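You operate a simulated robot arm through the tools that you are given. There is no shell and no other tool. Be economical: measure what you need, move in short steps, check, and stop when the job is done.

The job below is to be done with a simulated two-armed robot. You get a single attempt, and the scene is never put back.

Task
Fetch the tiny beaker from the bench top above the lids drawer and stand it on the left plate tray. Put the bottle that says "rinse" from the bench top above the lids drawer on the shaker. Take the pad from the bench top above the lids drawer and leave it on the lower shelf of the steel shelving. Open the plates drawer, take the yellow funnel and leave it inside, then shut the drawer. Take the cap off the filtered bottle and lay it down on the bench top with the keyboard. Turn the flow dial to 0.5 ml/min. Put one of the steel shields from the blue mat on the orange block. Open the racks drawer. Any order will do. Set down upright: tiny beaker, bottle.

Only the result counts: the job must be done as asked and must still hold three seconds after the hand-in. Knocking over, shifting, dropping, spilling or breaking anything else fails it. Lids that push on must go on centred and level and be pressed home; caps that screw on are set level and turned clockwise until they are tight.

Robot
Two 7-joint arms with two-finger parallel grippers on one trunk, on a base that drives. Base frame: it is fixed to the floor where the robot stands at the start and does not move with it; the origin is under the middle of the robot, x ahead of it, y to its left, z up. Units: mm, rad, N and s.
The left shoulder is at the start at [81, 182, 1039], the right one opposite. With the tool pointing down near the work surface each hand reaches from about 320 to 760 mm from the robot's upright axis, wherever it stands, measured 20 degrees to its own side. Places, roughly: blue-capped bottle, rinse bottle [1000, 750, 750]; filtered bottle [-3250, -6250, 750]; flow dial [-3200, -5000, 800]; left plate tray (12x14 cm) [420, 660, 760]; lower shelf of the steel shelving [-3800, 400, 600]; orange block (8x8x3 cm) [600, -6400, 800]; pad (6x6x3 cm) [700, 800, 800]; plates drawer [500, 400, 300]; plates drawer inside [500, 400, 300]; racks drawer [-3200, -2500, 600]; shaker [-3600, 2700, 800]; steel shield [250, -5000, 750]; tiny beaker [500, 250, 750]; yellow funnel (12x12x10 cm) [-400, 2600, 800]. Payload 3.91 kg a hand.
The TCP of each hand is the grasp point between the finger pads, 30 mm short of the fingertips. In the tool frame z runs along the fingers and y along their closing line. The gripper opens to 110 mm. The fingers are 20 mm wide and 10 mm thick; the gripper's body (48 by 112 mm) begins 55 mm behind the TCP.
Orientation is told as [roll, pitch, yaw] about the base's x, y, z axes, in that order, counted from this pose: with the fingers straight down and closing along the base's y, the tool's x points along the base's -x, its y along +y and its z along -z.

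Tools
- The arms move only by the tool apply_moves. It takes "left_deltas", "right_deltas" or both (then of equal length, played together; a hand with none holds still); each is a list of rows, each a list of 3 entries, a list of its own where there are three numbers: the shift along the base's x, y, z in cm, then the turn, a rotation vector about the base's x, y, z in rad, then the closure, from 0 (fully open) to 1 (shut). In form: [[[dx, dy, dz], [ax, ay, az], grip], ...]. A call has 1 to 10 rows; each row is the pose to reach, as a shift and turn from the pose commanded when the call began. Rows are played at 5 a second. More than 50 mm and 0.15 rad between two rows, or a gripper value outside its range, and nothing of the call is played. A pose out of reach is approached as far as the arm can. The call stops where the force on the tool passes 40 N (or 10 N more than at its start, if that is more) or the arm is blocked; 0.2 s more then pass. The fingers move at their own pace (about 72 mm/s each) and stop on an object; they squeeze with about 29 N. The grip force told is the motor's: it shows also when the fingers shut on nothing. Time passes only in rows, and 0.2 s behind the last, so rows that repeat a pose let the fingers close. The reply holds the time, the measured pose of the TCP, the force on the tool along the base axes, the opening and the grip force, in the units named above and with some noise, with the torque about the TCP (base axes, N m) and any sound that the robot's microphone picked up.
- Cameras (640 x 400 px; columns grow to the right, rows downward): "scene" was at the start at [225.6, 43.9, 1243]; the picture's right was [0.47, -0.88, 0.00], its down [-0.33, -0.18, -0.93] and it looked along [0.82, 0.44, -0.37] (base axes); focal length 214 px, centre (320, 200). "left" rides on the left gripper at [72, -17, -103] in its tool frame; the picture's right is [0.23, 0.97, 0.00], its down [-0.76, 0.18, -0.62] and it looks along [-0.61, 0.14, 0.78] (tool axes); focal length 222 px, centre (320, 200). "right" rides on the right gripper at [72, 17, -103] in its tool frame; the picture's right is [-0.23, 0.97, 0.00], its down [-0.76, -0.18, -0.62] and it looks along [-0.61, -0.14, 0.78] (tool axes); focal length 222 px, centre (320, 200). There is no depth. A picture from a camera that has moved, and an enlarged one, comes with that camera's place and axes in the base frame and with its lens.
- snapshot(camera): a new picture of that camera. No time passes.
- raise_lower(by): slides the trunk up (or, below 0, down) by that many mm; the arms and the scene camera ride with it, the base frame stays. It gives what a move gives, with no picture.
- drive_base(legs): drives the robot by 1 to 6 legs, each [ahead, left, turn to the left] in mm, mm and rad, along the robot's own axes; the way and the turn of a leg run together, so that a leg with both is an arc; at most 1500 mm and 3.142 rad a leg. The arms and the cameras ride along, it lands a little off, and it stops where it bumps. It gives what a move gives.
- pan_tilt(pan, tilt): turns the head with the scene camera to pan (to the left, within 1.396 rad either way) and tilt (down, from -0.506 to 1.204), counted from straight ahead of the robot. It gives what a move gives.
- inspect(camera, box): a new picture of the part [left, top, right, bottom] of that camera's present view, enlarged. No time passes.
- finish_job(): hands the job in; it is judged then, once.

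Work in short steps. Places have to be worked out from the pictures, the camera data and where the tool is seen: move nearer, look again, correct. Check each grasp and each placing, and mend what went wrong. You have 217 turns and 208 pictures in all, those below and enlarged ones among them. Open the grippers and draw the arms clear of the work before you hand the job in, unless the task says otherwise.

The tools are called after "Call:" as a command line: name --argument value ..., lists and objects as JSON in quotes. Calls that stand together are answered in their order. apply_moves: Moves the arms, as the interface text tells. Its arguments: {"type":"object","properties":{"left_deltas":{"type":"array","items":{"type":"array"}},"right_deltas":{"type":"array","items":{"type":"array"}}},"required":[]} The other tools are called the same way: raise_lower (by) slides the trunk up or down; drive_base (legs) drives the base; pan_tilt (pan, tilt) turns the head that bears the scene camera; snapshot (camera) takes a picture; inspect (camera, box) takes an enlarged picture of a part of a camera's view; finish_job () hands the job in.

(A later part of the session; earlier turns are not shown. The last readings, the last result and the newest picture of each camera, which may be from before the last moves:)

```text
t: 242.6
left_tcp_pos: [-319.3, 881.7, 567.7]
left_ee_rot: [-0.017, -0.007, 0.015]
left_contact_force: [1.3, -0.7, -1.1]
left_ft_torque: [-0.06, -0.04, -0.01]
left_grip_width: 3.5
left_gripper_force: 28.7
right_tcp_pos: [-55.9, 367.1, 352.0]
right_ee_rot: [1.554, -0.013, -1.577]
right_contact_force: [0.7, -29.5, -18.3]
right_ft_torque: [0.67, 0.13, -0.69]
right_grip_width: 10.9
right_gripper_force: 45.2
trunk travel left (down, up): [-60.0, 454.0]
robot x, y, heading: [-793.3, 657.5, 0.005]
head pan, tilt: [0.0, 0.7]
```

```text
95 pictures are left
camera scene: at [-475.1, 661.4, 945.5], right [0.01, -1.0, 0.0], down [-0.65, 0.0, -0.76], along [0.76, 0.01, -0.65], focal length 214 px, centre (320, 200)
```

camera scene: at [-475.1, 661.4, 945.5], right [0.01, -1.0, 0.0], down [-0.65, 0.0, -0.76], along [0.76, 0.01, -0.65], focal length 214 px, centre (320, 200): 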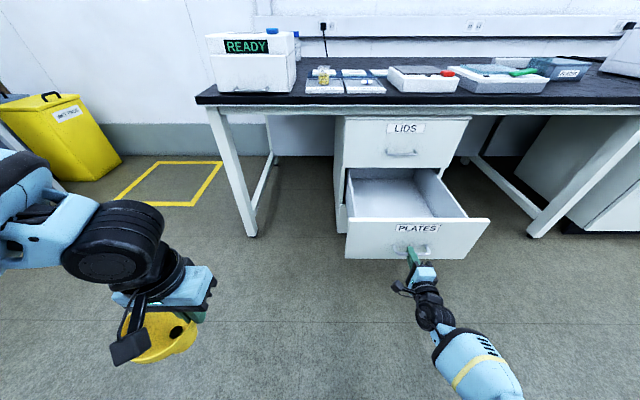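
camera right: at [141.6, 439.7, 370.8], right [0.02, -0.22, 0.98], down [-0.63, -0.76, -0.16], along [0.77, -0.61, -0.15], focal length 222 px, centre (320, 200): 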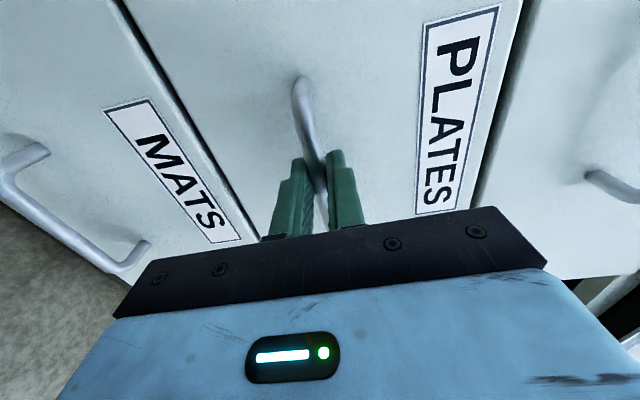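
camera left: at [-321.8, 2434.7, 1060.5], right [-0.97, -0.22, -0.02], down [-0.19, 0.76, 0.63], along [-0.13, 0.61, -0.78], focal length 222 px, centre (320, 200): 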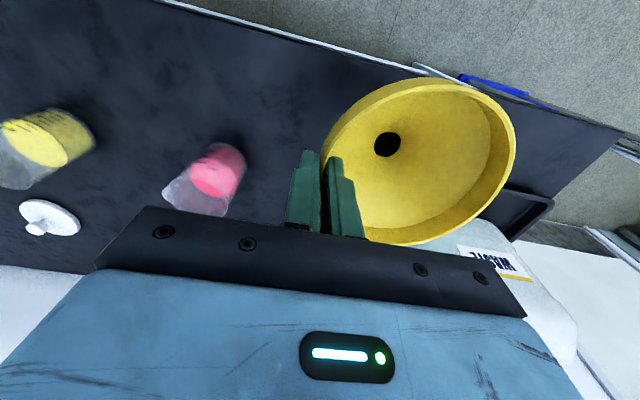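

The drawer is open by 300 mm and empty. I release the handle, pull the right hand back 180 mm, raise the trunk 80 mm and drive so that the left hand with the funnel can go over the drawer.

Call:
apply_moves --right_deltas '[[[0, 0, 0], [0, 0, 0], 0.5], [[0, 0, 0], [0, 0, 0], 0.2], [[-1, 0, 0], [0, 0, 0], 0.2], [[-5, 0, 0], [0, 0, 0], 0.2], [[-9.5, 0, 0], [0, 0, 0], 0.2], [[-14, 0, 0], [0, 0, 0], 0.2], [[-18, 0, 0], [0, 0, 0], 0.2]]'

Call:
raise_lower --by 80

Call:
drive_base --legs '[[0, -575, 0], [330, 0, 0]]'

Call:
snapshot --camera "scene"

Call:
snapshot --camera "left"

```text
t: 244.2
left_tcp_pos: [-321.4, 881.8, 567.6]
left_ee_rot: [-0.019, -0.009, 0.016]
left_contact_force: [0.0, 0.2, -0.8]
left_ft_torque: [-0.08, -0.03, 0.01]
left_grip_width: 3.9
left_gripper_force: 28.9
right_tcp_pos: [-239.0, 366.5, 354.0]
right_ee_rot: [1.559, -0.013, -1.577]
right_contact_force: [0.3, 0.0, -0.2]
right_ft_torque: [0.02, 0.02, 0.03]
right_grip_width: 87.9
right_gripper_force: 0.1
trunk travel left (down, up): [-60.0, 454.0]
robot x, y, heading: [-792.2, 661.4, 0.005]
head pan, tilt: [0.0, 0.7]
```

```text
t: 245.4
left_tcp_pos: [-321.9, 882.4, 647.1]
left_ee_rot: [-0.017, -0.007, 0.016]
left_contact_force: [0.6, 0.4, -1.6]
left_ft_torque: [-0.03, 0.02, 0.0]
left_grip_width: 3.7
left_gripper_force: 29.0
right_tcp_pos: [-236.6, 367.8, 432.9]
right_ee_rot: [1.556, -0.011, -1.578]
right_contact_force: [0.2, 0.3, -0.3]
right_ft_torque: [0.0, -0.04, 0.01]
right_grip_width: 88.1
right_gripper_force: 0.0
trunk travel left (down, up): [-140.0, 374.0]
robot x, y, heading: [-795.1, 660.6, 0.005]
head pan, tilt: [0.0, 0.7]
```

```text
t: 252.7
left_tcp_pos: [11.4, 315.6, 647.2]
left_ee_rot: [-0.019, -0.007, 0.023]
left_contact_force: [-0.4, -0.2, -1.0]
left_ft_torque: [-0.08, 0.0, 0.01]
left_grip_width: 3.5
left_gripper_force: 28.4
right_tcp_pos: [99.5, -199.4, 433.9]
right_ee_rot: [1.556, -0.015, -1.571]
right_contact_force: [-0.1, -0.5, 0.1]
right_ft_torque: [-0.04, 0.02, 0.04]
right_grip_width: 87.8
right_gripper_force: 0.0
trunk travel left (down, up): [-140.0, 374.0]
robot x, y, heading: [-459.1, 88.4, 0.016]
head pan, tilt: [0.0, 0.7]
```

```text
94 pictures are left
camera scene: at [-175.6, 94.3, 1038.7], right [0.01, -1.0, 0.0], down [-0.64, -0.01, -0.76], along [0.76, 0.01, -0.64], focal length 214 px, centre (320, 200)
```

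scene: 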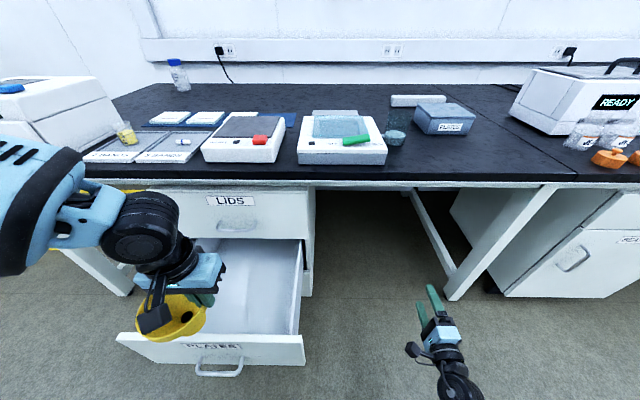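

```text
93 pictures are left
camera left: at [-62.0, 299.5, 749.9], right [-0.25, 0.97, -0.02], down [0.75, 0.21, 0.63], along [0.61, 0.14, -0.78], focal length 222 px, centre (320, 200)
```

left: 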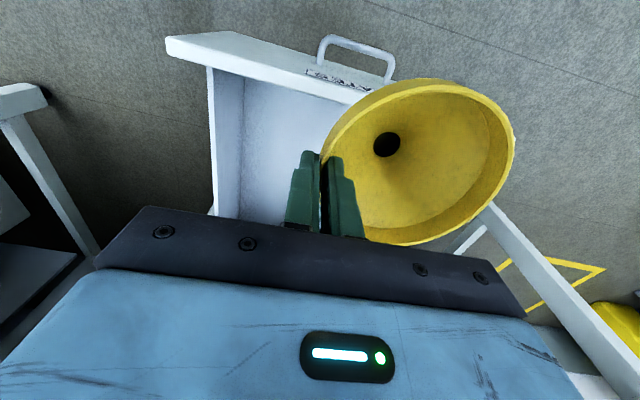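

The funnel hangs over the drawer's front. I move it 120 mm further in and lower it toward the drawer floor (z≈290).

Call:
apply_moves --left_deltas '[[[4, -0.5, 0], [0, 0, 0], 1], [[8, -1, 0], [0, 0, 0], 1], [[12.4, -1, 0], [0, 0, 0], 1], [[12.4, -1, -4], [0, 0, 0], 1], [[12.4, -1, -8], [0, 0, 0], 1], [[12.4, -1, -12], [0, 0, 0], 1], [[12.4, -1, -16], [0, 0, 0], 1]]'

Call:
snapshot --camera "scene"

Call:
snapshot --camera "left"

```text
t: 254.3
left_tcp_pos: [135.7, 304.5, 489.0]
left_ee_rot: [-0.018, -0.009, 0.022]
left_contact_force: [1.4, 0.1, -0.7]
left_ft_torque: [-0.04, -0.04, 0.0]
left_grip_width: 3.9
left_gripper_force: 29.0
right_tcp_pos: [99.0, -199.9, 434.3]
right_ee_rot: [1.554, -0.014, -1.571]
right_contact_force: [0.2, 0.3, 1.0]
right_ft_torque: [-0.01, -0.01, 0.0]
right_grip_width: 87.9
right_gripper_force: 0.0
trunk travel left (down, up): [-140.0, 374.0]
robot x, y, heading: [-458.1, 92.2, 0.02]
head pan, tilt: [0.0, 0.7]
```

```text
92 pictures are left
camera scene: at [-175.6, 94.5, 1038.7], right [0.01, -1.0, 0.0], down [-0.64, -0.01, -0.76], along [0.76, 0.01, -0.64], focal length 214 px, centre (320, 200)
```

scene: 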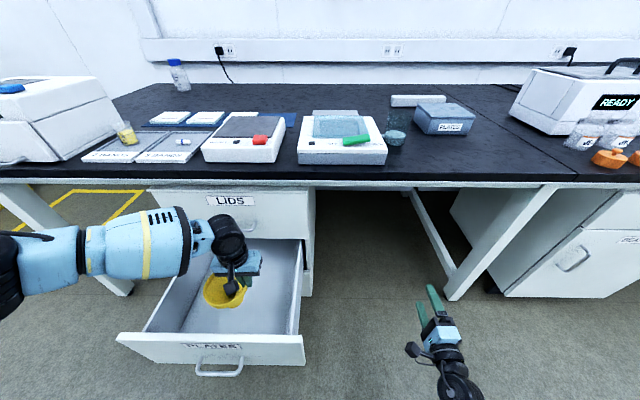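

```text
91 pictures are left
camera left: at [62.0, 289.9, 590.1], right [-0.25, 0.97, -0.02], down [0.75, 0.21, 0.63], along [0.61, 0.14, -0.78], focal length 222 px, centre (320, 200)
```

left: 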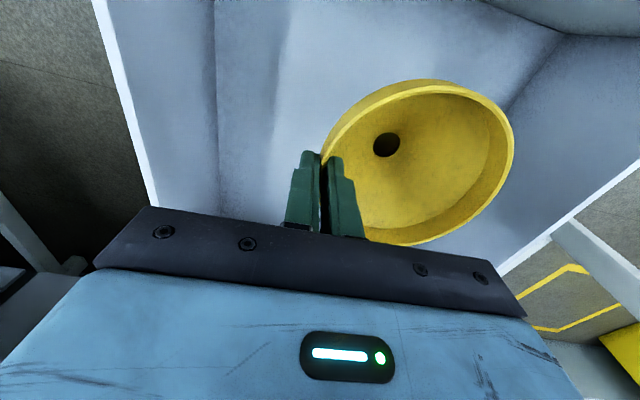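

Inside the drawer. I lower another 70 mm, then in small steps to contact.

Call:
apply_moves --left_deltas '[[[0, 0, -3], [0, 0, 0], 1], [[0, 0, -6], [0, 0, 0], 1], [[0, 0, -7], [0, 0, 0], 1]]'

Call:
apply_moves --left_deltas '[[[0, 0, -0.5], [0, 0, 0], 1], [[0, 0, -1], [0, 0, 0], 1], [[0, 0, -1.3], [0, 0, 0], 1]]'

Call:
snapshot --camera "scene"

```text
t: 255.1
left_tcp_pos: [122.6, 316.1, 428.5]
left_ee_rot: [-0.019, -0.009, 0.022]
left_contact_force: [-0.2, -0.2, -1.1]
left_ft_torque: [-0.05, 0.0, 0.03]
left_grip_width: 4.0
left_gripper_force: 29.4
left hand out of reach, approached as far as the arm can: row 2, 3
right_tcp_pos: [98.4, -198.7, 433.8]
right_ee_rot: [1.558, -0.013, -1.57]
right_contact_force: [-0.2, 0.8, -0.4]
right_ft_torque: [-0.04, -0.02, 0.0]
right_grip_width: 88.1
right_gripper_force: 0.0
trunk travel left (down, up): [-140.0, 374.0]
robot x, y, heading: [-460.8, 90.1, 0.012]
head pan, tilt: [0.0, 0.7]
```

```text
t: 255.9
left_tcp_pos: [118.3, 321.4, 418.5]
left_ee_rot: [-0.021, -0.007, 0.024]
left_contact_force: [-0.1, -0.3, -0.4]
left_ft_torque: [-0.02, -0.03, 0.04]
left_grip_width: 4.1
left_gripper_force: 29.2
left hand out of reach, approached as far as the arm can: row 2, 3
right_tcp_pos: [98.1, -197.5, 432.2]
right_ee_rot: [1.558, -0.014, -1.571]
right_contact_force: [-0.7, -0.5, -0.7]
right_ft_torque: [0.01, 0.01, -0.01]
right_grip_width: 88.1
right_gripper_force: 0.0
trunk travel left (down, up): [-140.0, 374.0]
robot x, y, heading: [-461.3, 88.2, 0.015]
head pan, tilt: [0.0, 0.7]
```

```text
90 pictures are left
camera scene: at [-175.8, 94.3, 1038.8], right [0.01, -1.0, 0.0], down [-0.64, -0.01, -0.76], along [0.76, 0.01, -0.64], focal length 214 px, centre (320, 200)
```

scene: 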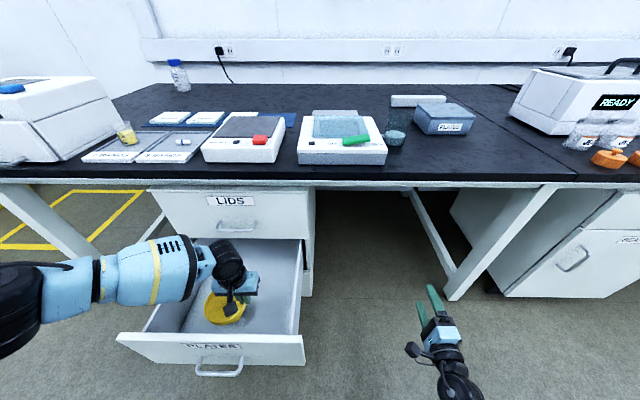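

The arm is at its limit; I lower the trunk by small amounts instead.

Call:
raise_lower --by -10

Call:
raise_lower --by -6

Call:
inspect --camera "scene" --box '[120, 220, 320, 380]'

```text
t: 256.4
left_tcp_pos: [119.0, 320.9, 408.2]
left_ee_rot: [-0.017, -0.009, 0.021]
left_contact_force: [-0.4, -0.3, -0.6]
left_ft_torque: [-0.05, -0.02, -0.01]
left_grip_width: 4.1
left_gripper_force: 29.9
right_tcp_pos: [99.3, -198.4, 423.4]
right_ee_rot: [1.557, -0.012, -1.57]
right_contact_force: [-0.1, 0.9, 0.0]
right_ft_torque: [0.01, 0.0, -0.02]
right_grip_width: 88.0
right_gripper_force: 0.0
trunk travel left (down, up): [-130.0, 384.0]
robot x, y, heading: [-460.0, 92.0, 0.016]
head pan, tilt: [0.0, 0.7]
```

```text
t: 257.0
left_tcp_pos: [118.1, 320.8, 402.2]
left_ee_rot: [-0.017, -0.007, 0.023]
left_contact_force: [0.4, 0.1, -1.4]
left_ft_torque: [-0.05, 0.0, -0.01]
left_grip_width: 4.0
left_gripper_force: 29.3
right_tcp_pos: [98.4, -199.3, 418.6]
right_ee_rot: [1.558, -0.013, -1.57]
right_contact_force: [0.0, -0.4, -0.1]
right_ft_torque: [0.03, 0.01, -0.04]
right_grip_width: 88.1
right_gripper_force: 0.2
trunk travel left (down, up): [-124.0, 390.0]
robot x, y, heading: [-458.7, 91.4, 0.012]
head pan, tilt: [0.0, 0.7]
```

```text
2.50 times, centred on (220, 300) of scene
camera zoom: at [-169.1, 94.4, 1019.5], right [0.01, -1.0, 0.0], down [-0.64, -0.01, -0.77], along [0.76, 0.01, -0.64], focal length 536 px, centre (570, -50)
```

zoom: 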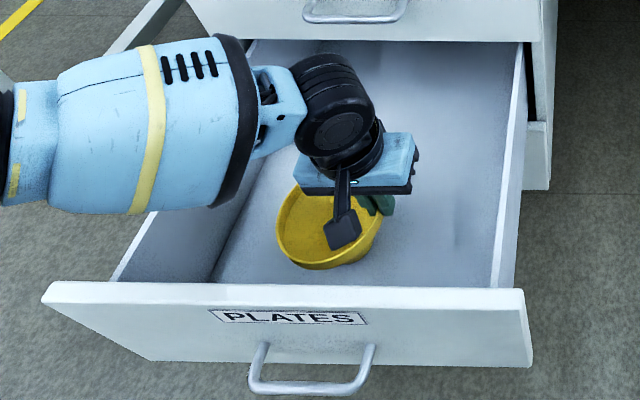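

Still no contact; lower further in small trunk steps.

Call:
raise_lower --by -8

Call:
raise_lower --by -6

Call:
raise_lower --by -5

```text
t: 257.6
left_tcp_pos: [119.5, 319.3, 395.9]
left_ee_rot: [-0.02, -0.009, 0.021]
left_contact_force: [0.8, -3.3, 9.2]
left_ft_torque: [0.24, 0.24, 0.01]
left_grip_width: 4.3
left_gripper_force: 28.7
right_tcp_pos: [98.9, -199.0, 410.2]
right_ee_rot: [1.557, -0.015, -1.571]
right_contact_force: [-1.4, -0.7, 0.7]
right_ft_torque: [-0.03, 0.0, 0.0]
right_grip_width: 88.2
right_gripper_force: 0.0
trunk travel left (down, up): [-116.0, 398.0]
robot x, y, heading: [-460.5, 87.0, 0.016]
head pan, tilt: [0.0, 0.7]
```

```text
t: 258.1
left_tcp_pos: [123.7, 317.6, 393.8]
left_ee_rot: [-0.024, -0.02, 0.022]
left_contact_force: [0.8, 1.4, 14.6]
left_ft_torque: [0.64, 0.1, -0.07]
left_grip_width: 4.7
left_gripper_force: 29.5
right_tcp_pos: [99.3, -199.4, 403.6]
right_ee_rot: [1.557, -0.014, -1.57]
right_contact_force: [0.1, -1.0, 0.0]
right_ft_torque: [0.0, 0.0, 0.01]
right_grip_width: 87.9
right_gripper_force: 0.1
trunk travel left (down, up): [-110.0, 404.0]
robot x, y, heading: [-461.1, 89.3, 0.013]
head pan, tilt: [0.0, 0.7]
stopped: the force on the tool passed its limit at 41 N (the readings are from after the stop); the commanded pose is now the measured one
```

```text
t: 258.6
left_tcp_pos: [128.5, 315.2, 392.9]
left_ee_rot: [-0.032, -0.03, 0.021]
left_contact_force: [1.5, 2.4, 16.4]
left_ft_torque: [0.79, 0.15, -0.02]
left_grip_width: 5.2
left_gripper_force: 29.4
right_tcp_pos: [97.6, -199.5, 398.7]
right_ee_rot: [1.556, -0.014, -1.571]
right_contact_force: [0.4, -0.6, -0.5]
right_ft_torque: [-0.01, 0.0, -0.01]
right_grip_width: 88.0
right_gripper_force: 0.0
trunk travel left (down, up): [-105.0, 409.0]
robot x, y, heading: [-461.3, 92.8, 0.016]
head pan, tilt: [0.0, 0.7]
stopped: the force on the tool passed its limit at 41 N (the readings are from after the stop); the commanded pose is now the measured one
```

Contact with the drawer floor. I open the fingers a little and raise straight up with the trunk.

Call:
apply_moves --left_deltas '[[[0, 0, 0.3], [0, 0, 0], 0.9], [[0, 0, 0.5], [0, 0, 0], 0.75], [[0, 0, 0.5], [0, 0, 0], 0.7], [[0, 0, 0.5], [0, 0, 0], 0.7]]'

Call:
raise_lower --by 40

Call:
inspect --camera "scene" --box '[120, 220, 320, 380]'

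```text
t: 259.6
left_tcp_pos: [125.7, 314.4, 395.2]
left_ee_rot: [-0.03, -0.023, 0.022]
left_contact_force: [0.0, 0.9, 0.0]
left_ft_torque: [0.02, 0.03, -0.01]
left_grip_width: 33.3
left_gripper_force: 0.1
right_tcp_pos: [98.1, -200.3, 397.2]
right_ee_rot: [1.554, -0.015, -1.572]
right_contact_force: [0.9, 0.3, -0.4]
right_ft_torque: [-0.04, 0.04, 0.03]
right_grip_width: 88.0
right_gripper_force: 0.2
trunk travel left (down, up): [-105.0, 409.0]
robot x, y, heading: [-462.1, 91.6, 0.008]
head pan, tilt: [0.0, 0.7]
```

```text
t: 260.4
left_tcp_pos: [126.0, 315.5, 436.9]
left_ee_rot: [-0.031, -0.022, 0.022]
left_contact_force: [-0.2, -0.2, -0.2]
left_ft_torque: [0.03, 0.02, 0.0]
left_grip_width: 33.1
left_gripper_force: 0.1
right_tcp_pos: [98.3, -199.3, 437.7]
right_ee_rot: [1.553, -0.013, -1.571]
right_contact_force: [-0.1, -0.7, -0.4]
right_ft_torque: [0.01, 0.01, 0.02]
right_grip_width: 88.1
right_gripper_force: 0.0
trunk travel left (down, up): [-145.0, 369.0]
robot x, y, heading: [-458.2, 89.9, 0.018]
head pan, tilt: [0.0, 0.7]
```

```text
2.50 times, centred on (220, 300) of scene
camera zoom: at [-177.8, 93.9, 1044.7], right [0.01, -1.0, 0.0], down [-0.64, -0.01, -0.76], along [0.76, 0.01, -0.64], focal length 536 px, centre (570, -50)
```

zoom: 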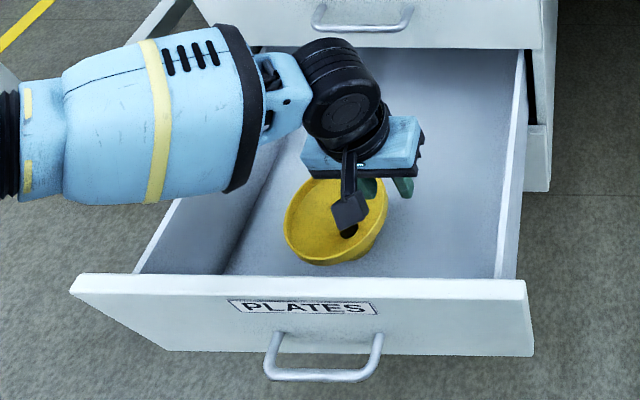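

The funnel stands free in the drawer. I raise the trunk 100 mm, draw the left hand back out, then drive back.

Call:
raise_lower --by 110

Call:
apply_moves --left_deltas '[[[-4.5, 0.5, 1], [0, 0, 0], 0.7], [[-9, 1, 2], [0, 0, 0], 0.7], [[-13.5, 1.5, 3], [0, 0, 0], 0.7], [[-18, 2, 4], [0, 0, 0], 0.7], [[-21, 2, 6], [0, 0, 0], 0.7], [[-23, 2, 9], [0, 0, 0], 0.7], [[-23, 2, 13], [0, 0, 0], 0.7]]'

Call:
drive_base --legs '[[-280, 0, 0], [0, 565, -0.01]]'

Call:
snapshot --camera "scene"

```text
t: 261.9
left_tcp_pos: [141.1, 316.5, 601.4]
left_ee_rot: [-0.033, -0.128, 0.021]
left_contact_force: [0.5, 0.2, 0.1]
left_ft_torque: [0.0, -0.01, 0.01]
left_grip_width: 33.1
left_gripper_force: 0.2
right_tcp_pos: [97.9, -199.7, 546.9]
right_ee_rot: [1.551, -0.013, -1.57]
right_contact_force: [-0.2, 0.9, 0.2]
right_ft_torque: [0.01, -0.02, -0.01]
right_grip_width: 88.2
right_gripper_force: 0.1
trunk travel left (down, up): [-255.0, 259.0]
robot x, y, heading: [-460.3, 89.2, 0.012]
head pan, tilt: [0.0, 0.7]
```

```text
t: 263.5
left_tcp_pos: [-89.9, 335.7, 732.5]
left_ee_rot: [-0.032, -0.129, 0.021]
left_contact_force: [0.0, -0.2, -0.6]
left_ft_torque: [-0.01, -0.01, 0.03]
left_grip_width: 33.0
left_gripper_force: 0.0
right_tcp_pos: [98.8, -200.4, 547.4]
right_ee_rot: [1.556, -0.013, -1.571]
right_contact_force: [0.4, -0.4, -0.1]
right_ft_torque: [0.0, 0.01, 0.02]
right_grip_width: 87.6
right_gripper_force: 0.1
trunk travel left (down, up): [-255.0, 259.0]
robot x, y, heading: [-457.5, 89.1, 0.014]
head pan, tilt: [0.0, 0.7]
```

```text
t: 270.5
left_tcp_pos: [-380.1, 901.3, 732.4]
left_ee_rot: [-0.035, -0.128, 0.019]
left_contact_force: [-0.1, -0.5, 0.5]
left_ft_torque: [0.01, 0.04, 0.02]
left_grip_width: 33.1
left_gripper_force: 0.0
right_tcp_pos: [-192.8, 364.2, 547.3]
right_ee_rot: [1.555, -0.013, -1.571]
right_contact_force: [-0.3, -0.2, 0.0]
right_ft_torque: [0.0, 0.03, -0.03]
right_grip_width: 88.0
right_gripper_force: 0.1
trunk travel left (down, up): [-255.0, 259.0]
robot x, y, heading: [-748.2, 652.8, 0.019]
head pan, tilt: [0.0, 0.7]
```

```text
87 pictures are left
camera scene: at [-510.2, 658.9, 1168.8], right [0.01, -1.0, 0.0], down [-0.64, -0.01, -0.76], along [0.76, 0.01, -0.64], focal length 214 px, centre (320, 200)
```

scene: 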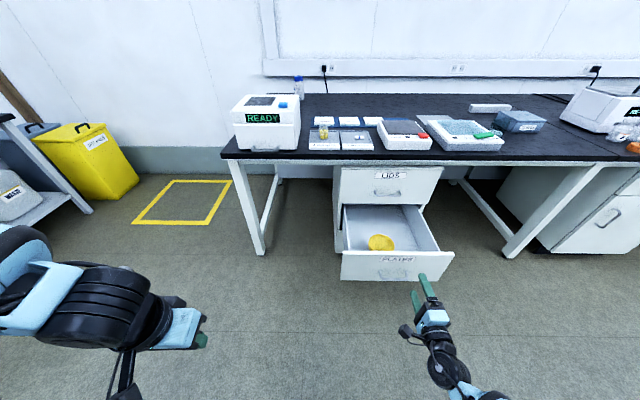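

I shut the right fingers, lower the hand to z≈430 and push the drawer front by driving forward.

Call:
apply_moves --right_deltas '[[[0, 0, -4], [0, 0, 0], 1], [[0, 0, -8], [0, 0, 0], 1], [[0, 0, -11.7], [0, 0, 0], 1], [[0, 0, -11.7], [0, 0, 0], 1]]'

Call:
drive_base --legs '[[430, 0, 0]]'

Call:
snapshot --camera "scene"

Call:
snapshot --camera "right"

```text
t: 271.5
left_tcp_pos: [-380.8, 900.5, 732.6]
left_ee_rot: [-0.033, -0.13, 0.022]
left_contact_force: [-0.2, -0.4, -0.7]
left_ft_torque: [0.0, 0.0, 0.02]
left_grip_width: 32.8
left_gripper_force: 0.0
right_tcp_pos: [-189.9, 364.3, 431.6]
right_ee_rot: [1.555, -0.013, -1.571]
right_contact_force: [0.9, 0.5, -0.3]
right_ft_torque: [-0.04, 0.01, 0.03]
right_grip_width: 0.0
right_gripper_force: 29.2
trunk travel left (down, up): [-255.0, 259.0]
robot x, y, heading: [-752.0, 656.7, 0.018]
head pan, tilt: [0.0, 0.7]
```

```text
t: 274.1
left_tcp_pos: [51.1, 904.4, 733.4]
left_ee_rot: [-0.031, -0.129, 0.016]
left_contact_force: [1.0, -0.7, -0.1]
left_ft_torque: [-0.02, 0.03, -0.03]
left_grip_width: 33.1
left_gripper_force: 0.0
right_tcp_pos: [238.8, 367.2, 430.1]
right_ee_rot: [1.553, -0.015, -1.573]
right_contact_force: [-0.8, -0.7, 0.3]
right_ft_torque: [-0.01, -0.01, -0.02]
right_grip_width: 0.0
right_gripper_force: 29.6
trunk travel left (down, up): [-255.0, 259.0]
robot x, y, heading: [-320.3, 662.8, 0.008]
head pan, tilt: [0.0, 0.7]
```

```text
86 pictures are left
camera scene: at [-79.1, 662.8, 1168.7], right [0.01, -1.0, 0.0], down [-0.64, -0.01, -0.76], along [0.76, 0.01, -0.64], focal length 214 px, centre (320, 200)
```

scene: 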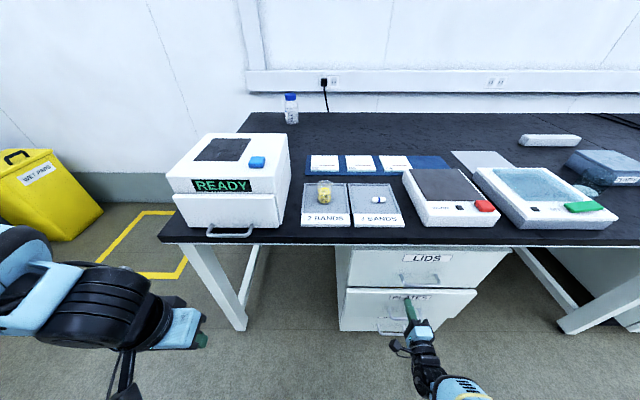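

```text
85 pictures are left
camera right: at [137.6, 440.0, 449.2], right [0.02, -0.21, 0.98], down [-0.63, -0.76, -0.16], along [0.78, -0.61, -0.15], focal length 222 px, centre (320, 200)
```

right: 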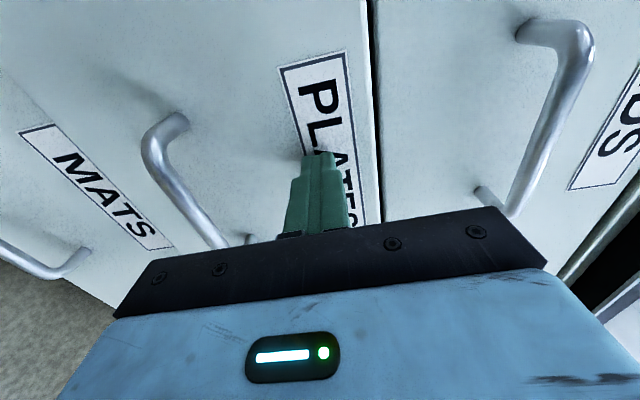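

The drawer is nearly shut; I push on with the arm until it resists.

Call:
apply_moves --right_deltas '[[[1.2, 0, 0], [0, 0, 0], 1], [[2.4, 0, 0], [0, 0, 0], 1], [[3.6, 0, 0], [0, 0, 0], 1], [[4.8, 0, 0], [0, 0, 0], 1]]'

Call:
snapshot --camera "right"

```text
t: 274.8
left_tcp_pos: [51.1, 905.3, 734.2]
left_ee_rot: [-0.033, -0.13, 0.015]
left_contact_force: [0.1, -1.0, 0.1]
left_ft_torque: [0.0, -0.01, -0.05]
left_grip_width: 33.1
left_gripper_force: 0.1
right_tcp_pos: [259.2, 368.2, 429.2]
right_ee_rot: [1.56, -0.013, -1.573]
right_contact_force: [-11.0, 2.2, 10.1]
right_ft_torque: [0.01, -0.4, 0.11]
right_grip_width: 0.0
right_gripper_force: 29.0
right hand out of reach, approached as far as the arm can: row 3
trunk travel left (down, up): [-255.0, 259.0]
robot x, y, heading: [-324.3, 662.6, 0.009]
head pan, tilt: [0.0, 0.7]
stopped in row 3 (right hand): the force on the tool passed its limit at 44 N (the readings are from after the stop); the commanded pose is now the measured one
```

```text
84 pictures are left
camera right: at [157.8, 440.9, 447.5], right [0.01, -0.21, 0.98], down [-0.63, -0.76, -0.16], along [0.78, -0.61, -0.14], focal length 222 px, centre (320, 200)
```

right: 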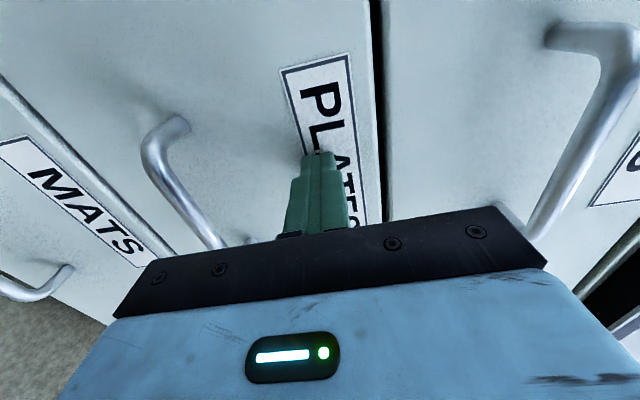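

It resisted at 44 N, flush with the other drawers. I back off 350 mm and check.

Call:
drive_base --legs '[[-350, 0, 0]]'

Call:
inspect --camera "scene" --box '[200, 80, 480, 300]'

```text
t: 277.1
left_tcp_pos: [-300.0, 901.7, 733.2]
left_ee_rot: [-0.032, -0.131, 0.014]
left_contact_force: [0.9, -0.8, 0.1]
left_ft_torque: [0.02, -0.05, 0.0]
left_grip_width: 32.7
left_gripper_force: 0.1
right_tcp_pos: [-91.6, 363.8, 428.8]
right_ee_rot: [1.555, -0.015, -1.576]
right_contact_force: [-0.4, 0.3, -0.1]
right_ft_torque: [0.0, 0.04, -0.01]
right_grip_width: 0.0
right_gripper_force: 28.7
trunk travel left (down, up): [-255.0, 259.0]
robot x, y, heading: [-673.5, 658.5, 0.002]
head pan, tilt: [0.0, 0.7]
```

```text
1.82 times, centred on (340, 190) of scene
camera zoom: at [-432.4, 659.5, 1169.0], right [0.01, -1.0, 0.0], down [-0.64, -0.01, -0.77], along [0.77, 0.01, -0.64], focal length 390 px, centre (284, 218)
```

zoom: 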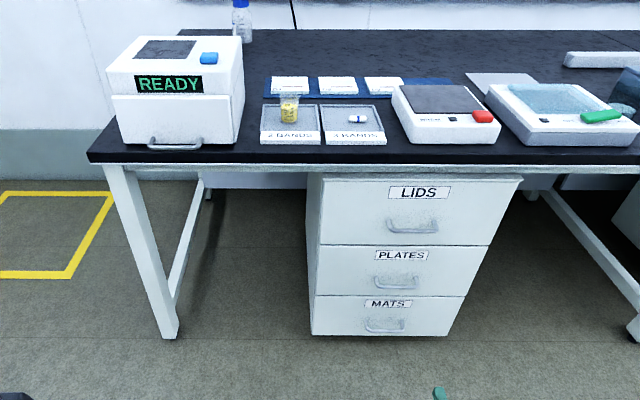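

The drawer is shut with the funnel inside. Next the racks drawer at (−3200,−2500): I drive down the aisle and turn around to face −x.

Call:
drive_base --legs '[[-800, 0, 0], [0, -1500, 0], [0, -1450, 0], [0, 0, 3.14]]'

Call:
pan_tilt --pan 0.0 --tilt 0.5

Call:
snapshot --camera "scene"

```text
t: 313.9
left_tcp_pos: [-1942.1, -2490.9, 733.0]
left_ee_rot: [-0.034, -0.13, 3.085]
left_contact_force: [0.4, 0.4, 0.0]
left_ft_torque: [-0.04, -0.03, 0.02]
left_grip_width: 33.2
left_gripper_force: 0.1
right_tcp_pos: [-2110.1, -1940.2, 429.7]
right_ee_rot: [1.556, -0.015, 1.494]
right_contact_force: [0.4, -0.2, 0.5]
right_ft_torque: [-0.01, 0.01, 0.02]
right_grip_width: 0.0
right_gripper_force: 28.9
trunk travel left (down, up): [-255.0, 259.0]
robot x, y, heading: [-1552.9, -2275.0, 3.078]
head pan, tilt: [0.0, 0.7]
```

```text
t: 314.6
left_tcp_pos: [-1941.7, -2490.9, 731.8]
left_ee_rot: [-0.034, -0.13, 3.085]
left_contact_force: [0.2, -0.3, 0.9]
left_ft_torque: [0.01, -0.01, 0.01]
left_grip_width: 33.0
left_gripper_force: 0.0
right_tcp_pos: [-2111.2, -1940.6, 429.5]
right_ee_rot: [1.555, -0.017, 1.495]
right_contact_force: [-0.1, -1.2, 0.2]
right_ft_torque: [-0.02, -0.02, 0.0]
right_grip_width: 0.0
right_gripper_force: 28.8
trunk travel left (down, up): [-255.0, 259.0]
robot x, y, heading: [-1554.7, -2276.3, 3.076]
head pan, tilt: [0.0, 0.499]
```

```text
82 pictures are left
camera scene: at [-1801.9, -2258.7, 1186.5], right [0.06, 1.0, 0.0], down [0.48, -0.03, -0.88], along [-0.88, 0.06, -0.48], focal length 214 px, centre (320, 200)
```

scene: 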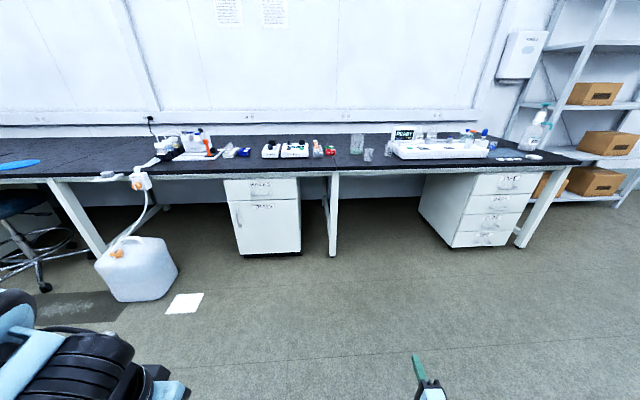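

Call:
inspect --camera "scene" --box '[200, 160, 560, 270]'

Call:
inspect --camera "scene" --box '[215, 165, 315, 265]'

```text
1.78 times, centred on (380, 215) of scene
camera zoom: at [-1801.9, -2258.7, 1186.5], right [0.06, 1.0, 0.0], down [0.48, -0.03, -0.88], along [-0.88, 0.06, -0.48], focal length 381 px, centre (213, 173)
```

zoom: 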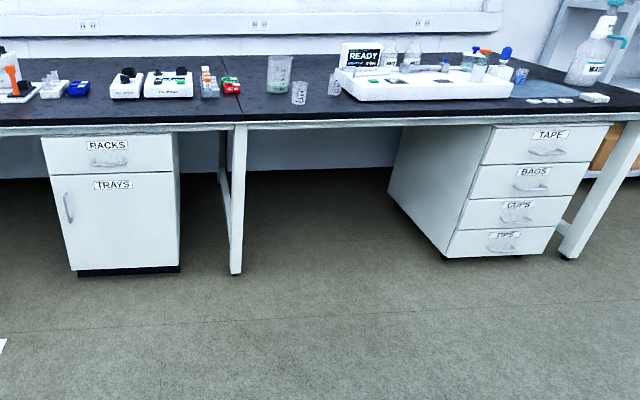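

```text
4.00 times, centred on (265, 215) of scene
camera zoom: at [-1801.9, -2258.7, 1186.5], right [0.06, 1.0, 0.0], down [0.48, -0.03, -0.88], along [-0.88, 0.06, -0.48], focal length 858 px, centre (540, 140)
```

zoom: 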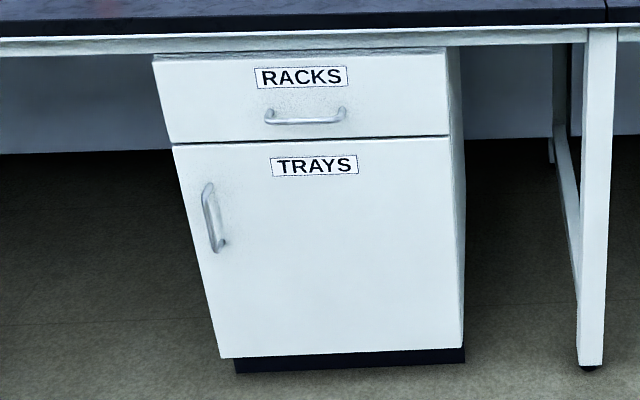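

The RACKS handle is estimated at (−2940,−2526,609). I open the fingers, raise the trunk 180 mm, straighten the heading and drive up to 100 mm before it.

Call:
raise_lower --by 180

Call:
drive_base --legs '[[0, 0, 0.065], [680, 545, 0]]'

Call:
apply_moves --right_deltas '[[[0, 0, 0], [0, 0, 0], 0], [[0, 0, 0], [0, 0, 0], 0], [[0, 0, 0], [0, 0, 0], 0], [[0, 0, 0], [0, 0, 0], 0]]'

Call:
snapshot --camera "right"

Call:
snapshot --camera "scene"

```text
t: 316.6
left_tcp_pos: [-1940.8, -2490.1, 912.3]
left_ee_rot: [-0.035, -0.128, 3.084]
left_contact_force: [-0.1, 0.8, 0.0]
left_ft_torque: [0.03, -0.01, 0.0]
left_grip_width: 33.1
left_gripper_force: 0.0
right_tcp_pos: [-2159.4, -1937.0, 683.2]
right_ee_rot: [1.681, -0.014, 1.493]
right_contact_force: [-0.1, 0.0, 0.3]
right_ft_torque: [-0.01, -0.01, -0.01]
right_grip_width: 0.0
right_gripper_force: 28.9
trunk travel left (down, up): [-435.0, 79.0]
robot x, y, heading: [-1551.8, -2272.3, 3.078]
head pan, tilt: [0.0, 0.499]
```

```text
t: 322.3
left_tcp_pos: [-2592.2, -3065.2, 911.6]
left_ee_rot: [-0.033, -0.129, -3.128]
left_contact_force: [0.0, -0.1, -0.3]
left_ft_torque: [0.0, 0.03, 0.0]
left_grip_width: 32.9
left_gripper_force: 0.1
right_tcp_pos: [-2848.4, -2528.8, 685.2]
right_ee_rot: [1.683, -0.013, 1.565]
right_contact_force: [-0.3, -0.8, 0.1]
right_ft_torque: [-0.03, 0.02, -0.01]
right_grip_width: 0.1
right_gripper_force: 28.7
trunk travel left (down, up): [-435.0, 79.0]
robot x, y, heading: [-2219.8, -2822.1, -3.137]
head pan, tilt: [0.0, 0.499]
```

```text
t: 323.3
left_tcp_pos: [-2592.5, -3065.1, 912.0]
left_ee_rot: [-0.033, -0.129, -3.13]
left_contact_force: [0.3, -0.3, 0.3]
left_ft_torque: [0.0, -0.01, 0.01]
left_grip_width: 33.1
left_gripper_force: 0.0
right_tcp_pos: [-2848.9, -2528.2, 684.6]
right_ee_rot: [1.683, -0.011, 1.564]
right_contact_force: [0.4, 0.9, 0.2]
right_ft_torque: [0.0, 0.01, 0.01]
right_grip_width: 110.1
right_gripper_force: 0.0
trunk travel left (down, up): [-435.0, 79.0]
robot x, y, heading: [-2218.5, -2822.6, -3.135]
head pan, tilt: [0.0, 0.499]
```

```text
79 pictures are left
camera right: at [-2744.5, -2602.0, 688.9], right [0.11, 0.21, 0.97], down [0.61, 0.76, -0.24], along [-0.79, 0.61, -0.05], focal length 222 px, centre (320, 200)
```

right: 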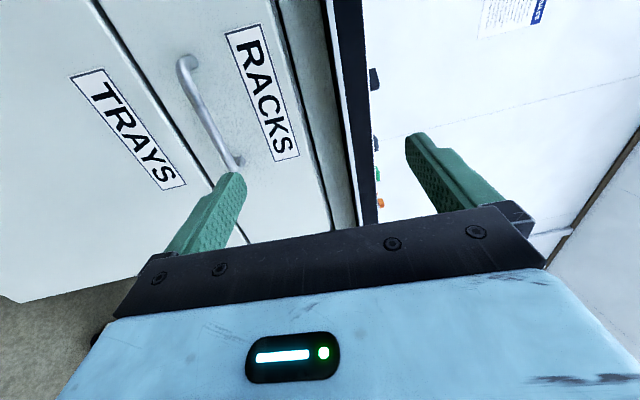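

```text
78 pictures are left
camera scene: at [-2407.0, -2823.6, 1378.4], right [-0.01, 1.0, 0.0], down [0.48, 0.0, -0.88], along [-0.88, 0.0, -0.48], focal length 214 px, centre (320, 200)
```

scene: 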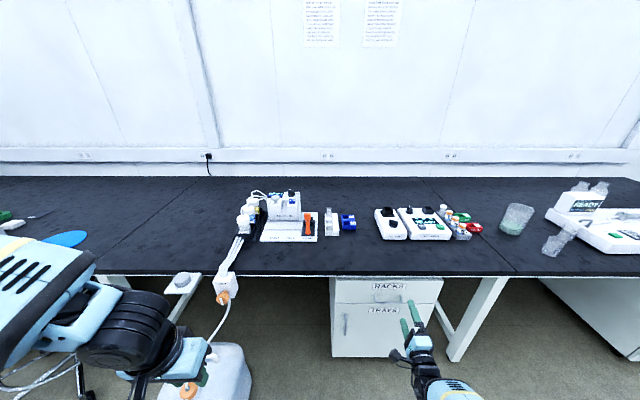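

The bar is at x≈−2945, y≈−2557, z≈610; the tool is tilted up by 0.12 rad. I correct the tilt and line up.

Call:
apply_moves --right_deltas '[[[0, -1.5, -4], [0, -0.06, 0], 0], [[0, -2.9, -7.5], [0, -0.125, 0], 0]]'

Call:
snapshot --camera "right"

```text
t: 323.9
left_tcp_pos: [-2593.1, -3064.5, 911.5]
left_ee_rot: [-0.032, -0.13, -3.129]
left_contact_force: [0.2, -0.3, 1.0]
left_ft_torque: [-0.03, 0.02, 0.01]
left_grip_width: 32.8
left_gripper_force: 0.0
right_tcp_pos: [-2832.7, -2559.9, 662.4]
right_ee_rot: [1.579, -0.014, 1.563]
right_contact_force: [-0.4, -1.6, -0.6]
right_ft_torque: [-0.03, -0.01, 0.04]
right_grip_width: 110.3
right_gripper_force: 0.1
right hand out of reach, approached as far as the arm can: row 1, 2
trunk travel left (down, up): [-435.0, 79.0]
robot x, y, heading: [-2220.9, -2823.0, -3.137]
head pan, tilt: [0.0, 0.499]
```

```text
77 pictures are left
camera right: at [-2729.4, -2635.1, 677.4], right [0.01, 0.21, 0.98], down [0.63, 0.76, -0.17], along [-0.78, 0.61, -0.13], focal length 222 px, centre (320, 200)
```

right: 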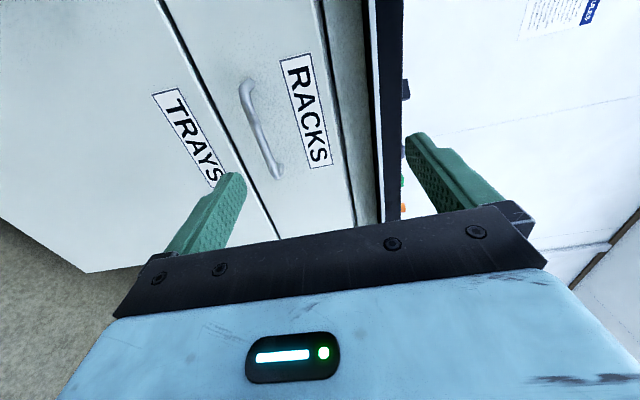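

The arm is at its limit, so I lower the trunk 56 mm, then drive 100 mm forward so that the bar sits between the fingers.

Call:
raise_lower --by -56

Call:
drive_base --legs '[[70, 0, 0]]'

Call:
snapshot --camera "right"

```text
t: 324.9
left_tcp_pos: [-2593.1, -3064.7, 858.8]
left_ee_rot: [-0.033, -0.132, -3.13]
left_contact_force: [-0.1, -0.2, -1.1]
left_ft_torque: [0.0, -0.02, 0.03]
left_grip_width: 33.1
left_gripper_force: 0.0
right_tcp_pos: [-2836.7, -2561.6, 605.4]
right_ee_rot: [1.559, -0.014, 1.565]
right_contact_force: [0.2, -0.6, 0.6]
right_ft_torque: [0.02, 0.03, 0.01]
right_grip_width: 109.9
right_gripper_force: 0.1
trunk travel left (down, up): [-379.0, 135.0]
robot x, y, heading: [-2223.5, -2821.8, -3.138]
head pan, tilt: [0.0, 0.499]
```

```text
t: 325.9
left_tcp_pos: [-2661.9, -3066.7, 855.4]
left_ee_rot: [-0.032, -0.128, -3.128]
left_contact_force: [-0.1, -0.3, -0.7]
left_ft_torque: [-0.01, -0.03, 0.01]
left_grip_width: 33.0
left_gripper_force: 0.0
right_tcp_pos: [-2903.6, -2562.0, 603.7]
right_ee_rot: [1.558, -0.015, 1.567]
right_contact_force: [0.4, -0.4, -1.0]
right_ft_torque: [0.01, 0.02, -0.02]
right_grip_width: 109.9
right_gripper_force: 0.1
trunk travel left (down, up): [-379.0, 135.0]
robot x, y, heading: [-2286.6, -2821.4, -3.134]
head pan, tilt: [0.0, 0.499]
```

```text
76 pictures are left
camera right: at [-2800.8, -2636.3, 622.7], right [-0.01, 0.21, 0.98], down [0.63, 0.76, -0.16], along [-0.78, 0.61, -0.14], focal length 222 px, centre (320, 200)
```

right: 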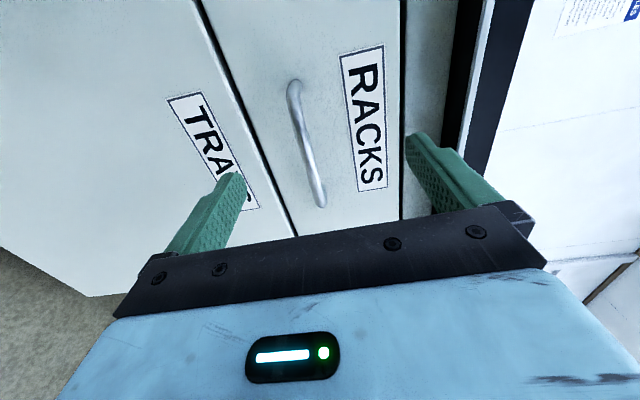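

Comparing with the earlier grasp, the bar is about 85 mm ahead and 14 mm lower. I lower the trunk 14 mm, drive 78 mm on and close.

Call:
raise_lower --by -14

Call:
drive_base --legs '[[78, 0, 0]]'

Call:
apply_moves --right_deltas '[[[0, 0, 0], [0, 0, 0], 0.4], [[0, 0, 0], [0, 0, 0], 0.8], [[0, 0, 0], [0, 0, 0], 1], [[0, 0, 0], [0, 0, 0], 1], [[0, 0, 0], [0, 0, 0], 1]]'

Call:
snapshot --camera "right"

```text
t: 326.5
left_tcp_pos: [-2661.0, -3066.6, 842.1]
left_ee_rot: [-0.032, -0.13, -3.13]
left_contact_force: [-0.5, -0.2, 0.2]
left_ft_torque: [-0.03, -0.01, 0.01]
left_grip_width: 33.0
left_gripper_force: 0.1
right_tcp_pos: [-2904.3, -2563.7, 591.2]
right_ee_rot: [1.56, -0.015, 1.564]
right_contact_force: [0.4, 0.4, 1.1]
right_ft_torque: [-0.07, 0.01, 0.04]
right_grip_width: 109.9
right_gripper_force: 0.0
trunk travel left (down, up): [-365.0, 149.0]
robot x, y, heading: [-2286.3, -2820.0, -3.137]
head pan, tilt: [0.0, 0.499]
```

```text
t: 327.7
left_tcp_pos: [-2738.4, -3066.0, 842.4]
left_ee_rot: [-0.032, -0.13, -3.128]
left_contact_force: [0.6, -0.7, -0.5]
left_ft_torque: [-0.02, -0.02, -0.03]
left_grip_width: 32.9
left_gripper_force: 0.0
right_tcp_pos: [-2977.7, -2562.5, 589.6]
right_ee_rot: [1.566, -0.015, 1.566]
right_contact_force: [-0.4, 0.7, 0.1]
right_ft_torque: [0.01, 0.0, 0.06]
right_grip_width: 110.2
right_gripper_force: 0.1
trunk travel left (down, up): [-365.0, 149.0]
robot x, y, heading: [-2362.8, -2822.6, -3.131]
head pan, tilt: [0.0, 0.499]
stopped in leg 1: the force on the tool passed its limit at 69 N (the readings are from after the stop); the commanded pose is now the measured one
```

```text
t: 328.9
left_tcp_pos: [-2738.7, -3065.9, 842.0]
left_ee_rot: [-0.033, -0.129, -3.129]
left_contact_force: [-0.5, -0.2, -0.2]
left_ft_torque: [0.03, 0.03, 0.03]
left_grip_width: 33.1
left_gripper_force: 0.0
right_tcp_pos: [-2978.0, -2562.5, 589.4]
right_ee_rot: [1.564, -0.012, 1.566]
right_contact_force: [0.6, -0.5, -2.8]
right_ft_torque: [-0.78, 0.03, 0.25]
right_grip_width: 10.8
right_gripper_force: 45.2
trunk travel left (down, up): [-365.0, 149.0]
robot x, y, heading: [-2362.6, -2821.4, -3.134]
head pan, tilt: [0.0, 0.499]
```

```text
75 pictures are left
camera right: at [-2874.1, -2637.1, 607.3], right [-0.01, 0.22, 0.98], down [0.63, 0.76, -0.16], along [-0.78, 0.61, -0.14], focal length 222 px, centre (320, 200)
```

right: 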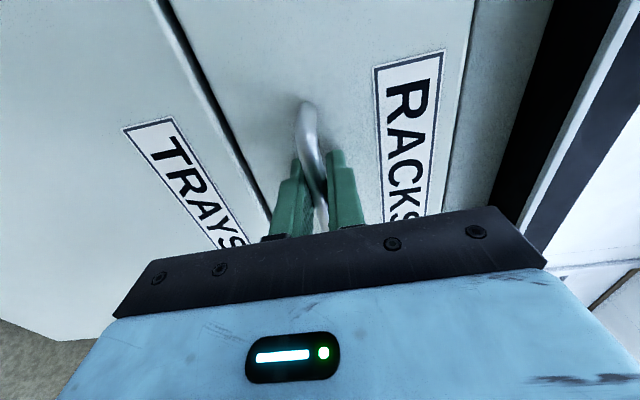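

The bar is gripped (10.8 mm). I pull by driving back 300 mm.

Call:
drive_base --legs '[[-300, 0, 0]]'

Call:
snapshot --camera "scene"

```text
t: 330.9
left_tcp_pos: [-2435.4, -3064.9, 842.2]
left_ee_rot: [-0.034, -0.129, -3.129]
left_contact_force: [-0.2, -0.1, 0.5]
left_ft_torque: [-0.01, 0.03, 0.02]
left_grip_width: 33.3
left_gripper_force: 0.1
right_tcp_pos: [-2674.4, -2563.5, 590.2]
right_ee_rot: [1.563, -0.014, 1.567]
right_contact_force: [-0.7, -20.2, -12.9]
right_ft_torque: [-0.79, 0.13, 0.41]
right_grip_width: 10.6
right_gripper_force: 44.2
trunk travel left (down, up): [-365.0, 149.0]
robot x, y, heading: [-2062.7, -2820.3, -3.134]
head pan, tilt: [0.0, 0.499]
```

```text
74 pictures are left
camera scene: at [-2282.2, -2823.8, 1297.8], right [0.0, 1.0, 0.0], down [0.48, 0.0, -0.88], along [-0.88, 0.0, -0.48], focal length 214 px, centre (320, 200)
```

scene: 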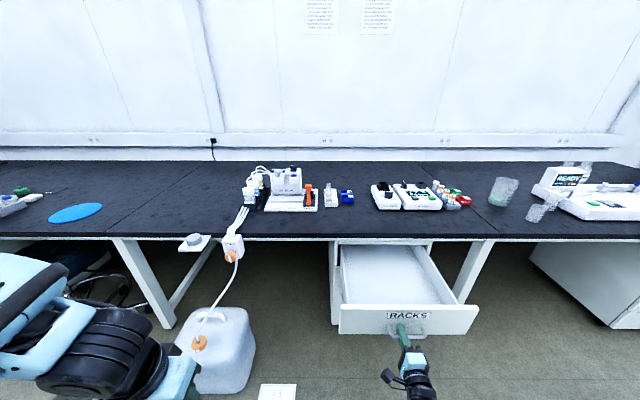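

The RACKS drawer is open. I release, back away, and drive along the bench to the flow dial (y≈−5000).

Call:
apply_moves --right_deltas '[[[0, 0, 0], [0, 0, 0], 0.5], [[0, 0, 0], [0, 0, 0], 0.2], [[1, 0, 0], [0, 0, 0], 0.2], [[5, 0, 0], [0, 0, 0], 0.2], [[9.5, 0, 0], [0, 0, 0], 0.2], [[14, 0, 0], [0, 0, 0], 0.2]]'

Call:
drive_base --legs '[[-250, 0, 0], [0, 1400, 0], [0, 700, 0]]'

Call:
snapshot --camera "scene"

```text
t: 332.3
left_tcp_pos: [-2435.2, -3065.1, 842.9]
left_ee_rot: [-0.033, -0.13, -3.128]
left_contact_force: [-0.9, -0.4, -0.4]
left_ft_torque: [0.04, 0.01, -0.01]
left_grip_width: 33.0
left_gripper_force: 0.1
right_tcp_pos: [-2533.5, -2564.0, 592.9]
right_ee_rot: [1.565, -0.014, 1.567]
right_contact_force: [0.2, 0.0, -0.6]
right_ft_torque: [0.02, 0.01, 0.0]
right_grip_width: 87.9
right_gripper_force: 0.0
trunk travel left (down, up): [-365.0, 149.0]
robot x, y, heading: [-2058.6, -2820.9, -3.136]
head pan, tilt: [0.0, 0.499]
```

```text
t: 352.3
left_tcp_pos: [-2165.0, -5155.0, 842.1]
left_ee_rot: [-0.034, -0.128, -3.113]
left_contact_force: [0.1, 0.8, -0.3]
left_ft_torque: [0.01, 0.02, 0.02]
left_grip_width: 33.2
left_gripper_force: 0.0
right_tcp_pos: [-2273.3, -4655.3, 592.3]
right_ee_rot: [1.563, -0.014, 1.585]
right_contact_force: [0.8, -0.3, 0.1]
right_ft_torque: [0.0, 0.05, -0.04]
right_grip_width: 87.9
right_gripper_force: 0.0
trunk travel left (down, up): [-365.0, 149.0]
robot x, y, heading: [-1794.1, -4906.3, -3.119]
head pan, tilt: [0.0, 0.499]
```

```text
73 pictures are left
camera scene: at [-2014.8, -4911.2, 1298.0], right [-0.02, 1.0, 0.0], down [0.48, 0.01, -0.88], along [-0.88, -0.02, -0.48], focal length 214 px, centre (320, 200)
```

scene: 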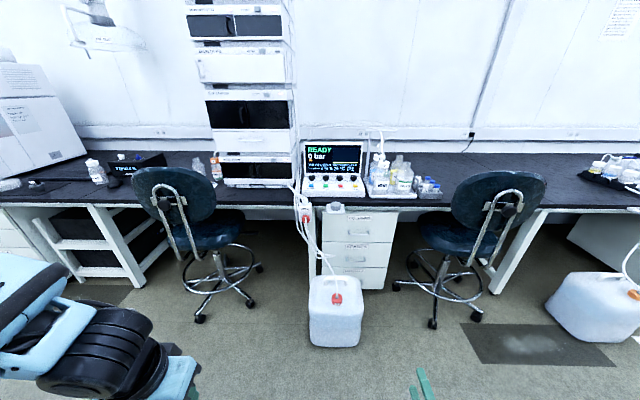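

Call:
inspect --camera "scene" --box '[280, 125, 440, 225]'

Call:
inspect --camera "scene" --box '[0, 110, 240, 260]'

```text
4.00 times, centred on (360, 175) of scene
camera zoom: at [-2014.8, -4911.2, 1298.0], right [-0.02, 1.0, 0.0], down [0.48, 0.01, -0.88], along [-0.88, -0.02, -0.48], focal length 858 px, centre (160, 300)
```

zoom: 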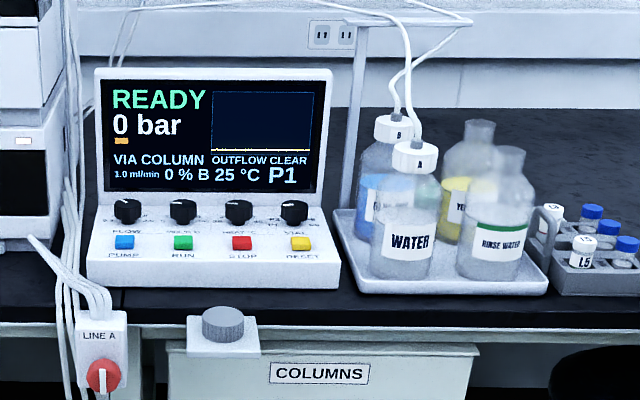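

```text
2.67 times, centred on (120, 185) of scene
camera zoom: at [-2014.8, -4911.2, 1298.0], right [-0.02, 1.0, 0.0], down [0.48, 0.01, -0.88], along [-0.88, -0.02, -0.48], focal length 572 px, centre (853, 240)
```

zoom: 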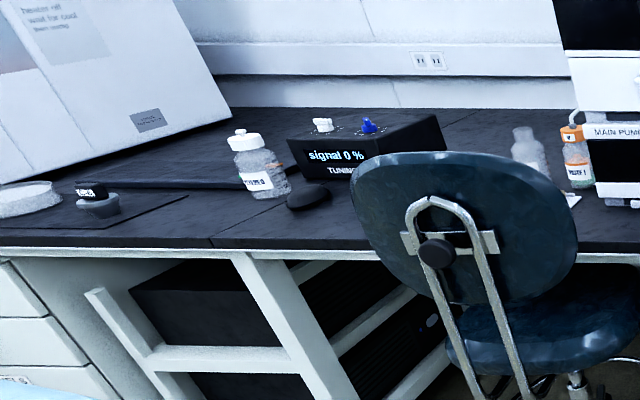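

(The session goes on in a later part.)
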